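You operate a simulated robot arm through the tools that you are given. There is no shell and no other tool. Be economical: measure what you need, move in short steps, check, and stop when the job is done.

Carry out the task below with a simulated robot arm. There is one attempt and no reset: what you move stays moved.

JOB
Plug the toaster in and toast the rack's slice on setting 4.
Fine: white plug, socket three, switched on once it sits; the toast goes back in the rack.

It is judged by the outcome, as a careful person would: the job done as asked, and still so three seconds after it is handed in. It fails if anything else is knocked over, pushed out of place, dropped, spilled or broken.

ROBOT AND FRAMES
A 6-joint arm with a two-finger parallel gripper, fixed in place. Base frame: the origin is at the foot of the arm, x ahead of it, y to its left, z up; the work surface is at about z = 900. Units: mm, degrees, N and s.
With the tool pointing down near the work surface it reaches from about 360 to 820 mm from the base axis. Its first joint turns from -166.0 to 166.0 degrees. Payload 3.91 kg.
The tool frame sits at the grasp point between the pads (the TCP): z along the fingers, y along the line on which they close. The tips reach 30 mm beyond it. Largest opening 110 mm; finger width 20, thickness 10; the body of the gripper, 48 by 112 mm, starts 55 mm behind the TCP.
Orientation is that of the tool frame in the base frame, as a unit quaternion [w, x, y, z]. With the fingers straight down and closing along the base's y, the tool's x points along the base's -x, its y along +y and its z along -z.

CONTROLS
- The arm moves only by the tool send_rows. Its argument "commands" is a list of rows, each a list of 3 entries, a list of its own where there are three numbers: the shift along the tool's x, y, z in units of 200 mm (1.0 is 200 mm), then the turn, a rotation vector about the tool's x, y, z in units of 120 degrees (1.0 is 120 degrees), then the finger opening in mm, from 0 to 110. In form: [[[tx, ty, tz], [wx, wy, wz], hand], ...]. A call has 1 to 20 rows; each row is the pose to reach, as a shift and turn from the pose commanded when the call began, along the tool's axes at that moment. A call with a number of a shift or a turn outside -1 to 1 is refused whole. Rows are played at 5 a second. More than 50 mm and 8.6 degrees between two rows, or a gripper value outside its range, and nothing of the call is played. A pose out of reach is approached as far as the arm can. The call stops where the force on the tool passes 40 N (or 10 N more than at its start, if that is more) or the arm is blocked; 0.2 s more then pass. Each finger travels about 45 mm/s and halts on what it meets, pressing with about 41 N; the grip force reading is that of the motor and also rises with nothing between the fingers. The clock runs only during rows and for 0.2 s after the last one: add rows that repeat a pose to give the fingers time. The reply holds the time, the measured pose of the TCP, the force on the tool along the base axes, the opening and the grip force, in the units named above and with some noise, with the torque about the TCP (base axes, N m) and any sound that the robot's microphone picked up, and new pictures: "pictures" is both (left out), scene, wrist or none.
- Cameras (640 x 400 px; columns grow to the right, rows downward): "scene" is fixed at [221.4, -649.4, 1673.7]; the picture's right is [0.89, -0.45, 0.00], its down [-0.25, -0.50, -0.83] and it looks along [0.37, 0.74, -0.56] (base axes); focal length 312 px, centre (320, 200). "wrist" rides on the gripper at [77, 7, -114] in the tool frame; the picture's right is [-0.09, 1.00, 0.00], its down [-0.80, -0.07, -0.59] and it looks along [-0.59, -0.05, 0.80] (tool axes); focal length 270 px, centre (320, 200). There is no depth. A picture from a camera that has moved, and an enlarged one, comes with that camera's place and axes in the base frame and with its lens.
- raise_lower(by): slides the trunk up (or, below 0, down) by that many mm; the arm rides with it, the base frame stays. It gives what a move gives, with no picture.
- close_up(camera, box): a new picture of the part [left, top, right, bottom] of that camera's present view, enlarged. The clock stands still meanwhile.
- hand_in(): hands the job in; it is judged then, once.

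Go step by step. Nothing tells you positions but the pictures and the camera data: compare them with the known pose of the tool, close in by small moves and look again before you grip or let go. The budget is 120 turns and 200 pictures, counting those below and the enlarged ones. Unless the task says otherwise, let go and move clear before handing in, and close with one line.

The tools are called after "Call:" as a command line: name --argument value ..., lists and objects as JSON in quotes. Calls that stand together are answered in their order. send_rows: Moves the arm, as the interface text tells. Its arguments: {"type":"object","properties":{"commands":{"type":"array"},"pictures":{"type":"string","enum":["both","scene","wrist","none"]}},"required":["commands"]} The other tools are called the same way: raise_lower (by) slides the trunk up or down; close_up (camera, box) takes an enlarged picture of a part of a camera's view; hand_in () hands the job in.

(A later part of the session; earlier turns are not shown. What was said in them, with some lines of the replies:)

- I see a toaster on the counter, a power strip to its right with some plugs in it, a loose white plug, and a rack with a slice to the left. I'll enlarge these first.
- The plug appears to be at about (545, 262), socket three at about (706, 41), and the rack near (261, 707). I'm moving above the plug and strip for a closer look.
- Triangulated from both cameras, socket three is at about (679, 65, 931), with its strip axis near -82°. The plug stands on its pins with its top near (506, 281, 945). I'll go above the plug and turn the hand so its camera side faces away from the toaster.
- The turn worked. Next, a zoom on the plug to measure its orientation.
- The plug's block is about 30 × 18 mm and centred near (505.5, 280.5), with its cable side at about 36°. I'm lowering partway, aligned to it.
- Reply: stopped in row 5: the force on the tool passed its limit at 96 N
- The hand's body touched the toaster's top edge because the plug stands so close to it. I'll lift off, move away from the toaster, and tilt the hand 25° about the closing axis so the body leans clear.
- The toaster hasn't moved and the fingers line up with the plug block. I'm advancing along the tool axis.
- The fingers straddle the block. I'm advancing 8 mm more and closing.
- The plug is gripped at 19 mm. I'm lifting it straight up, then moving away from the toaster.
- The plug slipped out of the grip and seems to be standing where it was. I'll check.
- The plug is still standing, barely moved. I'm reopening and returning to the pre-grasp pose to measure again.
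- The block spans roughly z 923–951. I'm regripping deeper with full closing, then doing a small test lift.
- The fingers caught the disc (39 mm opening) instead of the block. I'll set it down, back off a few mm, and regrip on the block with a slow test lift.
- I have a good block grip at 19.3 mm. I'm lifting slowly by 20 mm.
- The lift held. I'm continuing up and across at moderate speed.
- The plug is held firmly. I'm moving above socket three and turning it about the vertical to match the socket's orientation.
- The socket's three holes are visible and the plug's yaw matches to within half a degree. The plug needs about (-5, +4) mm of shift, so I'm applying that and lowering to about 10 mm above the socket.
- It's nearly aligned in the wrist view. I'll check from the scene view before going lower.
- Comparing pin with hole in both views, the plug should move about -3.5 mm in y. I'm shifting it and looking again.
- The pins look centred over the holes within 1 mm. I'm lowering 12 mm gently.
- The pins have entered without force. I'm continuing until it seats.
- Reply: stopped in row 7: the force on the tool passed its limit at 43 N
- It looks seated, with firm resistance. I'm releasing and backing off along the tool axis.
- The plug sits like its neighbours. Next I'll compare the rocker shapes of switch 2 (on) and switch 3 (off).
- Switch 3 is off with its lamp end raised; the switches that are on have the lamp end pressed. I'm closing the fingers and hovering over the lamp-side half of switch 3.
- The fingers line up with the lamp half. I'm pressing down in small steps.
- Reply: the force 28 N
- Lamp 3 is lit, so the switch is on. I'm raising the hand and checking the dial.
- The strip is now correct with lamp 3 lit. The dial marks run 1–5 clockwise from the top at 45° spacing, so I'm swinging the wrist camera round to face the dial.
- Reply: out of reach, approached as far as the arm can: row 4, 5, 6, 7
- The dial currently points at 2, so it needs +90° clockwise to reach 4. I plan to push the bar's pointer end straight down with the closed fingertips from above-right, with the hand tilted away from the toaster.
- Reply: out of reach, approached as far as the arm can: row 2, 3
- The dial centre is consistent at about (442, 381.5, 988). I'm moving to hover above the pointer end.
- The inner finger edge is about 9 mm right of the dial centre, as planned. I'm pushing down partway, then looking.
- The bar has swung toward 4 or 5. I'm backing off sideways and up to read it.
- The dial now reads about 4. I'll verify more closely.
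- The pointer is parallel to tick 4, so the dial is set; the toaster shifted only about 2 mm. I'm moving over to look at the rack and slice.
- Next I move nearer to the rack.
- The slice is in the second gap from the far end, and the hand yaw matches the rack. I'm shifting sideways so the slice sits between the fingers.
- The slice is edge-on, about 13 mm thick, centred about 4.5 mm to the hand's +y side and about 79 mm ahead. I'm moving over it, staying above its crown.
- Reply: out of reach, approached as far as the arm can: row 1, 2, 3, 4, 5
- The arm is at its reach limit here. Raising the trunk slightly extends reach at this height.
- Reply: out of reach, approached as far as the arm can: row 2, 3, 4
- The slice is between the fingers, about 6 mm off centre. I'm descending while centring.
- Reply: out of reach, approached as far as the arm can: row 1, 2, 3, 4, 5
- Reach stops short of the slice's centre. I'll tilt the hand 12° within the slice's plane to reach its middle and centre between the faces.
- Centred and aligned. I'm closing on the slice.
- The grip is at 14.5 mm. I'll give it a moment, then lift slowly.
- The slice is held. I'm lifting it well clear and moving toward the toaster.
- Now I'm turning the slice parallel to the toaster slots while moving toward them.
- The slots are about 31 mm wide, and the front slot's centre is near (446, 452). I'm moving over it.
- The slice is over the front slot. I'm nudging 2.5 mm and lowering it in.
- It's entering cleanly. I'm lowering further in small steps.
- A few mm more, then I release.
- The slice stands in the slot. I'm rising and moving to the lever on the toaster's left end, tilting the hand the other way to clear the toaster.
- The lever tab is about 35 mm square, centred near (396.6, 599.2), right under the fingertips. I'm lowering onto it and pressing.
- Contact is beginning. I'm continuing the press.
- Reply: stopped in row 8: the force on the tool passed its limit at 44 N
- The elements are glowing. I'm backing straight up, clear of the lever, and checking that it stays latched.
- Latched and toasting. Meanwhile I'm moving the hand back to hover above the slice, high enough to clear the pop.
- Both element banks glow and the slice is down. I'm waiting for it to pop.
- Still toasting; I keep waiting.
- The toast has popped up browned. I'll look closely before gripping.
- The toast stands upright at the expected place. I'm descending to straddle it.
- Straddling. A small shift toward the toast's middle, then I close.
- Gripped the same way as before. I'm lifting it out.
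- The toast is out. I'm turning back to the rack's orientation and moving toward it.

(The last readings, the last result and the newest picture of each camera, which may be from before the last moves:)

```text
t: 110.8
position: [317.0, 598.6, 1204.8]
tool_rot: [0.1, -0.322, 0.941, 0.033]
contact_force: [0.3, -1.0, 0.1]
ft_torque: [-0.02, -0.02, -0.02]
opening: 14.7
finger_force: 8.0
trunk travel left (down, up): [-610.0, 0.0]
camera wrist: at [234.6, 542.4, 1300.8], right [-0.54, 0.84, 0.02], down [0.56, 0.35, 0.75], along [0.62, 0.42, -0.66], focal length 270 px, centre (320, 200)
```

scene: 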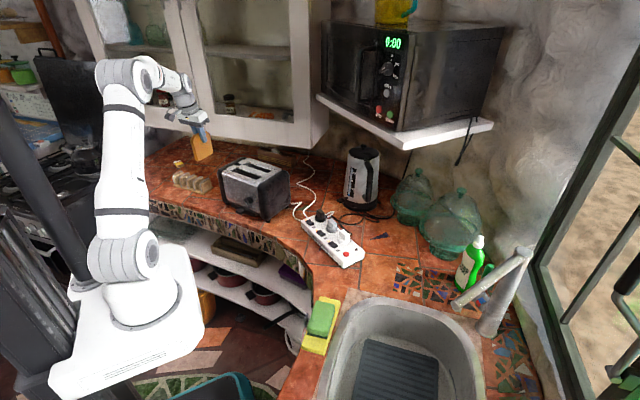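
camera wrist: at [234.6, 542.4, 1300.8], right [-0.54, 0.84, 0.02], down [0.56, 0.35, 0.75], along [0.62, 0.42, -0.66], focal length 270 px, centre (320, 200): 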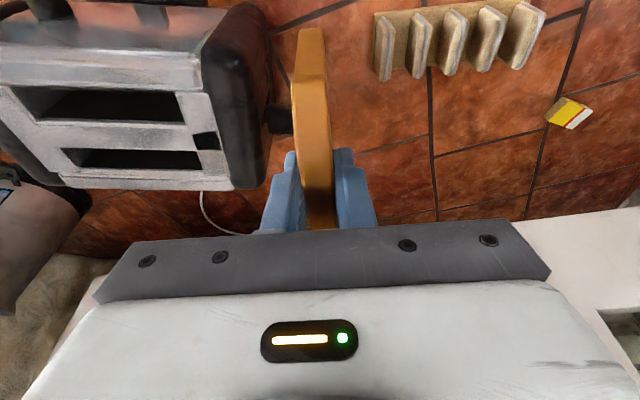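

I'm moving above the original gap, staying high.

Call:
send_rows --commands '[[[-0.012, 0.116, 0.0], [0, 0, 0], 0], [[-0.024, 0.232, 0.05], [0, 0, 0], 0], [[-0.036, 0.348, 0.1], [0, 0, 0], 0], [[-0.048, 0.464, 0.16], [0, 0, 0], 0], [[-0.06, 0.58, 0.24], [0, 0, 0], 0], [[-0.072, 0.696, 0.34], [0, 0, 0], 0], [[-0.084, 0.812, 0.45], [0, 0, 0], 0], [[-0.0965, 0.928, 0.556], [0, 0, 0], 0], [[-0.0965, 0.928, 0.556], [0, 0, 0], 0]]' --pictures "wrist"

Call:
close_up --camera "scene" --box '[150, 130, 230, 190]'

Call:
close_up --camera "wrist" --box '[220, 0, 420, 130]'

```text
t: 112.8
position: [236.9, 770.2, 1099.8]
tool_rot: [0.1, -0.323, 0.94, 0.034]
contact_force: [0.2, -0.1, 0.3]
ft_torque: [0.03, 0.0, -0.02]
opening: 14.7
finger_force: 8.0
trunk travel left (down, up): [-610.0, 0.0]
camera wrist: at [154.6, 714.9, 1195.7], right [-0.54, 0.84, 0.02], down [0.56, 0.35, 0.75], along [0.62, 0.42, -0.66], focal length 270 px, centre (320, 200)
```

wrist: 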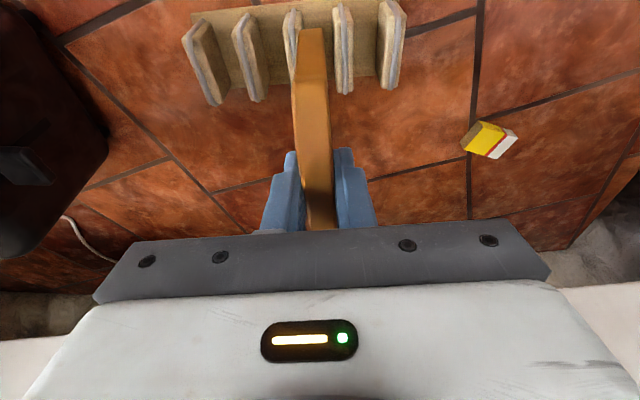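

```text
6.67 times, centred on (190, 160) of scene
camera zoom: at [221.4, -649.4, 1673.7], right [0.89, -0.45, 0.0], down [-0.25, -0.5, -0.83], along [0.37, 0.74, -0.56], focal length 2079 px, centre (1187, 467)
```

zoom: 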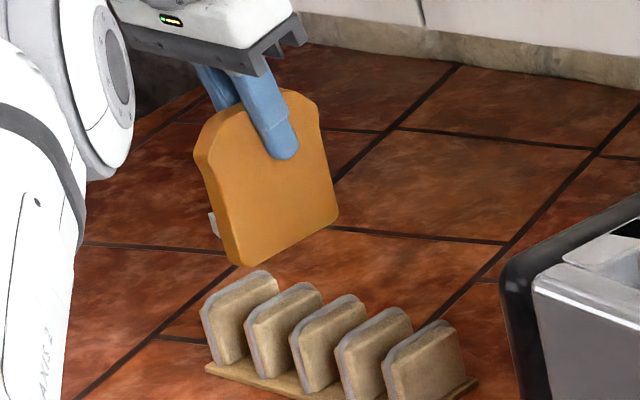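

```text
3.08 times, centred on (320, 65) of wrist
camera zoom: at [154.6, 714.9, 1195.7], right [-0.54, 0.84, 0.02], down [0.56, 0.35, 0.75], along [0.62, 0.42, -0.66], focal length 832 px, centre (320, 615)
```

zoom: 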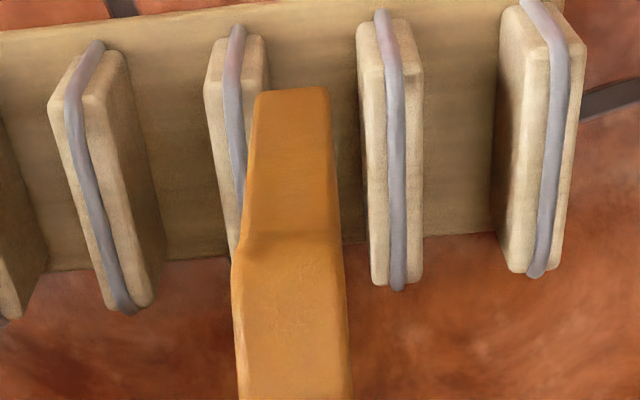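

The toast is upright above the original gap. I'm shifting 2 mm toward the gap centre, lowering to the divider tops and checking.

Call:
send_rows --commands '[[[0.012, 0.01, 0.055], [0, 0, 0], 0], [[0.024, 0.01, 0.11], [0, 0, 0], 0], [[0.036, 0.01, 0.165], [0, 0, 0], 0], [[0.044, 0.01, 0.205], [0, 0, 0], 0], [[0.044, 0.01, 0.205], [0, 0, 0], 0]]' --pictures "none"

Call:
close_up --camera "scene" --box '[160, 145, 224, 190]'

Call:
close_up --camera "wrist" --box '[220, 0, 420, 130]'

```text
t: 114.0
position: [235.6, 771.6, 1058.4]
tool_rot: [0.101, -0.323, 0.94, 0.034]
contact_force: [-1.0, -0.1, -0.7]
ft_torque: [-0.01, -0.03, 0.0]
opening: 14.8
finger_force: 8.3
trunk travel left (down, up): [-610.0, 0.0]
```

```text
8.89 times, centred on (192, 168) of scene
camera zoom: at [221.4, -649.4, 1673.7], right [0.89, -0.45, 0.0], down [-0.25, -0.5, -0.83], along [0.37, 0.74, -0.56], focal length 2771 px, centre (1458, 489)
```

zoom: 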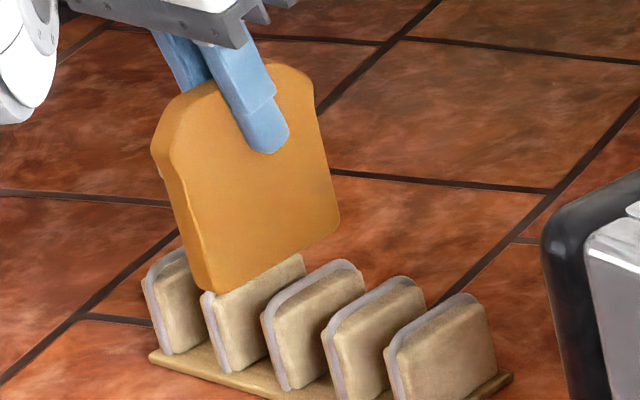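

```text
3.08 times, centred on (320, 65) of wrist
camera zoom: at [152.5, 716.7, 1154.5], right [-0.54, 0.84, 0.02], down [0.56, 0.35, 0.75], along [0.62, 0.42, -0.66], focal length 832 px, centre (320, 615)
```

zoom: 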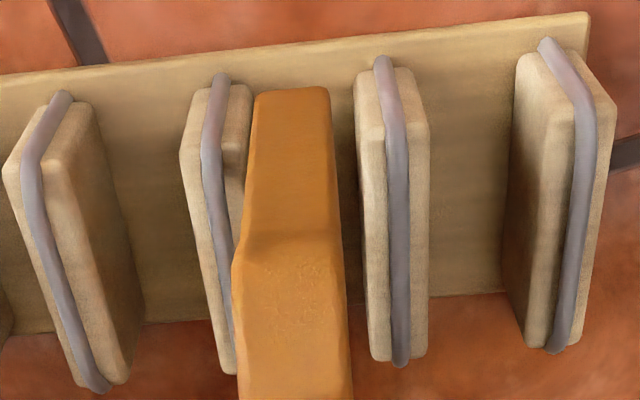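

It's over the same gap but slightly close to one divider. I'm shifting 2 mm and lowering slowly.

Call:
send_rows --commands '[[[0.0, 0.011, 0.0], [0, 0, 0], 0], [[0.0084, 0.011, 0.039], [0, 0, 0], 0], [[0.0167, 0.011, 0.078], [0, 0, 0], 0], [[0.0251, 0.011, 0.117], [0, 0, 0], 0], [[0.0334, 0.011, 0.156], [0, 0, 0], 0], [[0.0397, 0.011, 0.186], [0, 0, 0], 0], [[0.0397, 0.011, 0.186], [0, 0, 0], 0]]' --pictures "none"

Call:
close_up --camera "scene" --box '[160, 145, 224, 190]'

Call:
close_up --camera "wrist" --box '[220, 20, 420, 150]'

```text
t: 115.6
position: [234.5, 773.0, 1019.2]
tool_rot: [0.101, -0.323, 0.94, 0.034]
contact_force: [0.8, 0.1, -1.0]
ft_torque: [0.02, -0.04, -0.02]
opening: 14.5
finger_force: 8.2
trunk travel left (down, up): [-610.0, 0.0]
```

```text
8.89 times, centred on (192, 168) of scene
camera zoom: at [221.4, -649.4, 1673.7], right [0.89, -0.45, 0.0], down [-0.25, -0.5, -0.83], along [0.37, 0.74, -0.56], focal length 2771 px, centre (1458, 489)
```

zoom: 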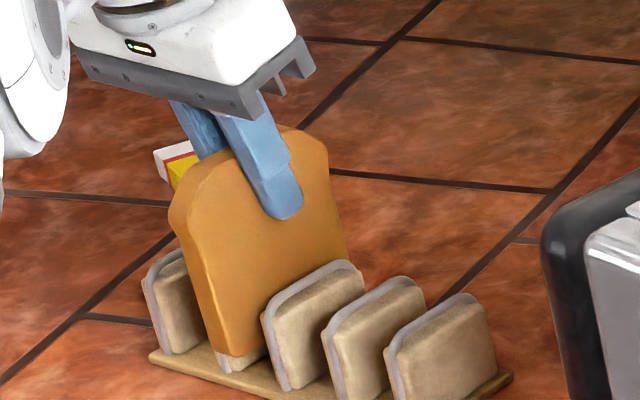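

```text
3.08 times, centred on (320, 85) of wrist
camera zoom: at [151.5, 717.9, 1116.3], right [-0.54, 0.84, 0.02], down [0.56, 0.35, 0.75], along [0.62, 0.42, -0.66], focal length 832 px, centre (320, 554)
```

zoom: 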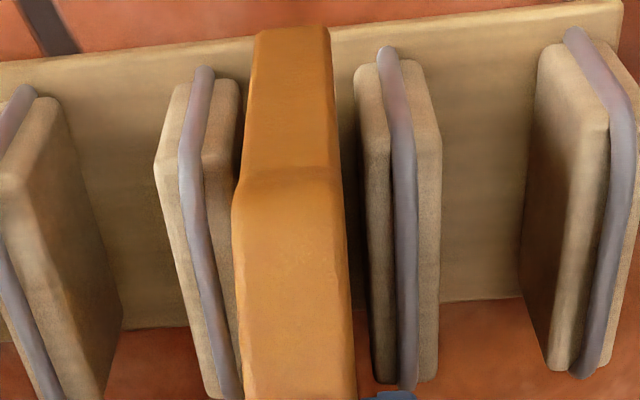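

It's in the gap without contact. I'm lowering the last bit.

Call:
send_rows --commands '[[[0.0031, 0, 0.0147], [0, 0, 0], 0], [[0.0063, 0, 0.0293], [0, 0, 0], 0], [[0.0094, 0, 0.044], [0, 0, 0], 0], [[0.0125, 0, 0.0587], [0, 0, 0], 0], [[0.0125, 0, 0.0587], [0, 0, 0], 0]]' --pictures "none"

Call:
close_up --camera "scene" --box '[160, 145, 224, 190]'

```text
t: 116.8
position: [235.5, 775.2, 1007.7]
tool_rot: [0.101, -0.324, 0.94, 0.035]
contact_force: [-0.4, 0.1, -0.2]
ft_torque: [0.01, 0.01, 0.02]
opening: 14.4
finger_force: 7.9
trunk travel left (down, up): [-610.0, 0.0]
```

```text
8.89 times, centred on (192, 168) of scene
camera zoom: at [221.4, -649.4, 1673.7], right [0.89, -0.45, 0.0], down [-0.25, -0.5, -0.83], along [0.37, 0.74, -0.56], focal length 2771 px, centre (1458, 489)
```

zoom: 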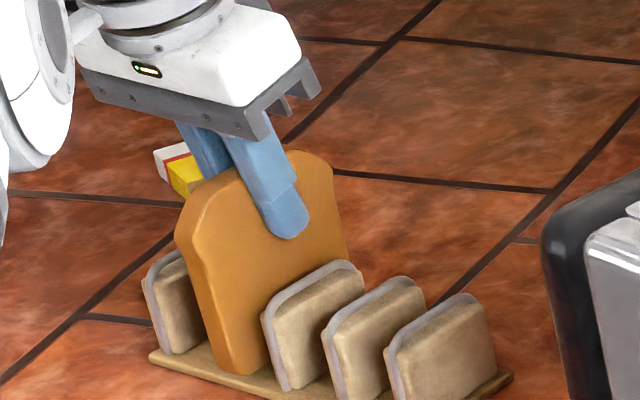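

About 8 mm remain; I'm continuing.

Call:
send_rows --commands '[[[0.0026, 0, 0.0122], [0, 0, 0], 0], [[0.0052, 0, 0.0245], [0, 0, 0], 0], [[0.0078, 0, 0.0367], [0, 0, 0], 0], [[0.0104, 0, 0.0489], [0, 0, 0], 0], [[0.0104, 0, 0.0489], [0, 0, 0], 0]]' --pictures "none"

Call:
close_up --camera "scene" --box '[160, 145, 224, 190]'

```text
t: 118.0
position: [235.2, 774.4, 1000.8]
tool_rot: [0.102, -0.321, 0.941, 0.034]
contact_force: [0.6, 0.4, 6.2]
ft_torque: [0.04, -0.01, -0.02]
opening: 14.7
finger_force: 8.0
trunk travel left (down, up): [-610.0, 0.0]
```

```text
8.89 times, centred on (192, 168) of scene
camera zoom: at [221.4, -649.4, 1673.7], right [0.89, -0.45, 0.0], down [-0.25, -0.5, -0.83], along [0.37, 0.74, -0.56], focal length 2771 px, centre (1458, 489)
```

zoom: 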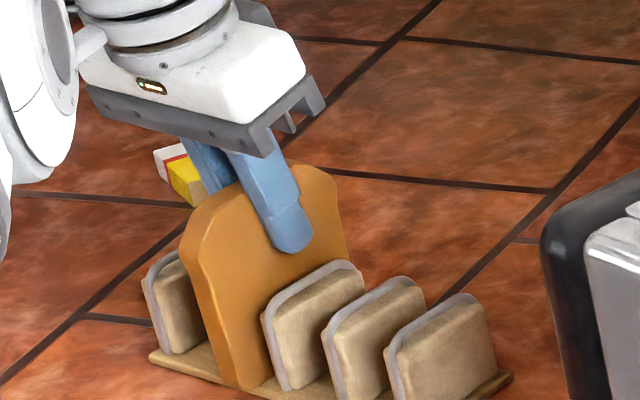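

Seated on the rack's base with 6 N contact. I'm opening and rising straight up.

Call:
send_rows --commands '[[[0, 0, 0], [0, 0, 0], 25], [[0, 0, 0], [0, 0, 0], 40], [[0, 0, 0], [0, 0, 0], 40], [[-0.0167, 0, -0.078], [0, 0, 0], 40], [[-0.042, 0, -0.196], [0, 0, 0], 40], [[-0.075, 0, -0.352], [0, 0, 0], 40], [[-0.105, 0, -0.489], [0, 0, 0], 40], [[-0.105, 0, -0.489], [0, 0, 0], 40]]' --pictures "both"

Call:
close_up --camera "scene" --box '[160, 145, 224, 190]'

```text
t: 119.8
position: [233.8, 774.7, 1099.5]
tool_rot: [0.101, -0.322, 0.941, 0.034]
contact_force: [-0.4, -0.4, -0.1]
ft_torque: [0.02, 0.01, -0.03]
opening: 39.8
finger_force: 0.2
trunk travel left (down, up): [-610.0, 0.0]
camera wrist: at [151.9, 718.2, 1194.7], right [-0.54, 0.84, 0.02], down [0.56, 0.35, 0.75], along [0.62, 0.42, -0.66], focal length 270 px, centre (320, 200)
```

scene: 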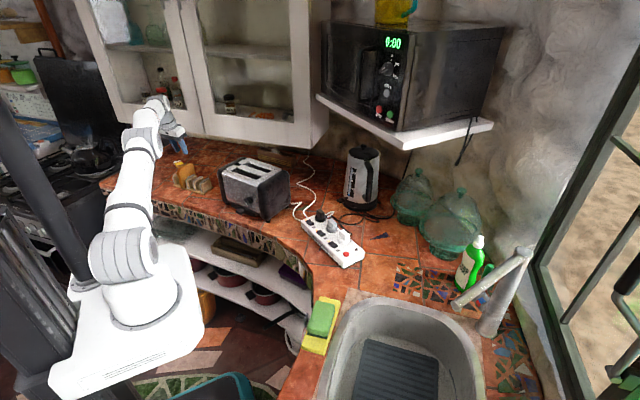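
wrist: 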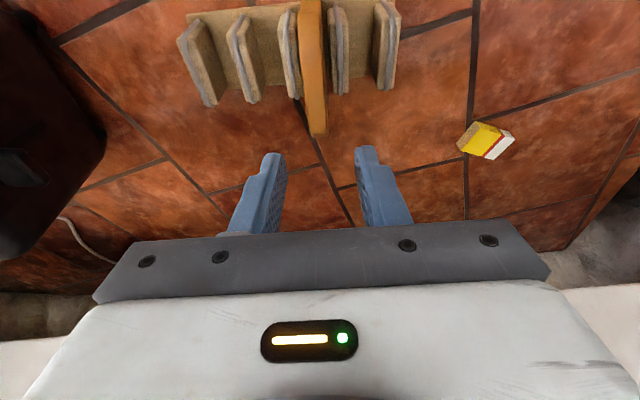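

```text
8.89 times, centred on (192, 168) of scene
camera zoom: at [221.4, -649.4, 1673.7], right [0.89, -0.45, 0.0], down [-0.25, -0.5, -0.83], along [0.37, 0.74, -0.56], focal length 2771 px, centre (1458, 489)
```

zoom: 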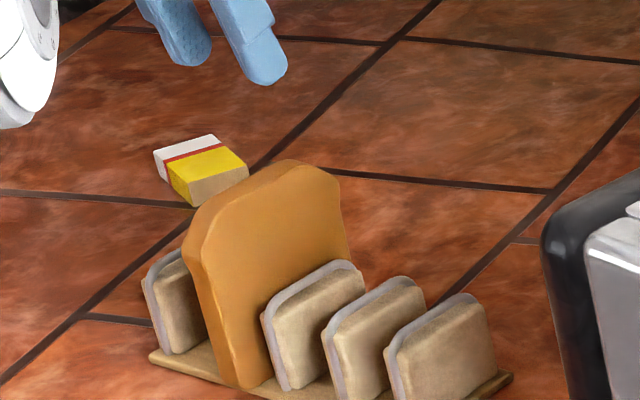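

The toast stands in the rack. A last check of the strip and toaster.

Call:
close_up --camera "scene" --box '[300, 205, 372, 255]'

Call:
close_up --camera "scene" --box '[205, 150, 301, 225]'

```text
8.00 times, centred on (336, 230) of scene
camera zoom: at [221.4, -649.4, 1673.7], right [0.89, -0.45, 0.0], down [-0.25, -0.5, -0.83], along [0.37, 0.74, -0.56], focal length 2494 px, centre (192, -40)
```

zoom: 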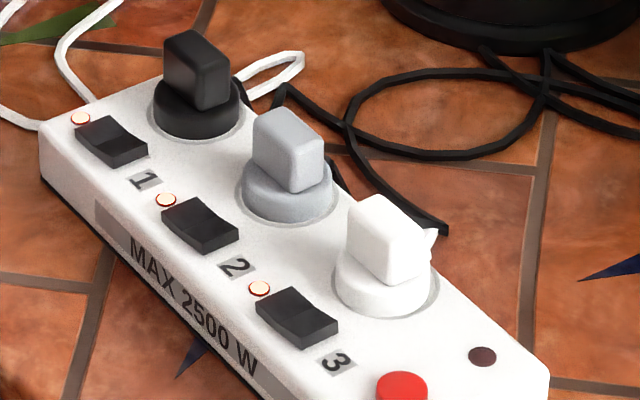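

```text
5.33 times, centred on (253, 188) of scene
camera zoom: at [221.4, -649.4, 1673.7], right [0.89, -0.45, 0.0], down [-0.25, -0.5, -0.83], along [0.37, 0.74, -0.56], focal length 1663 px, centre (677, 267)
```

zoom: 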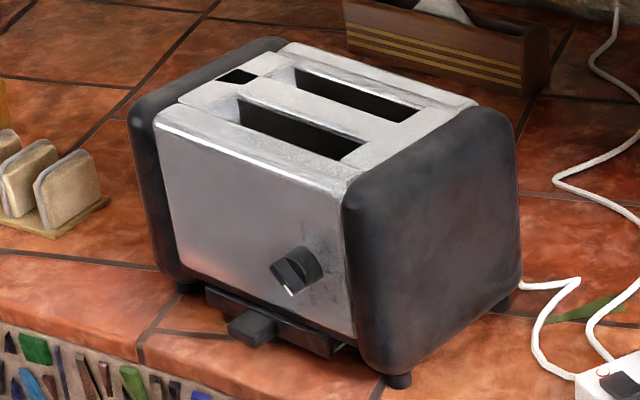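

Everything is as asked: the white plug is in socket three with its lamp lit, the dial is on 4, the toast is in the rack and the hand is clear. I'm handing in.

Call:
hand_in

```text
The job is handed in.
```

The job is done and handed in: the white plug is in socket three and switched on, the slice was toasted on setting 4, and the toast is back in the rack. While I was plugging in and setting the dial, the hand bumped the toaster's top edge once, and turning the dial slid the toaster about 2 mm. Nothing was knocked over or dropped.
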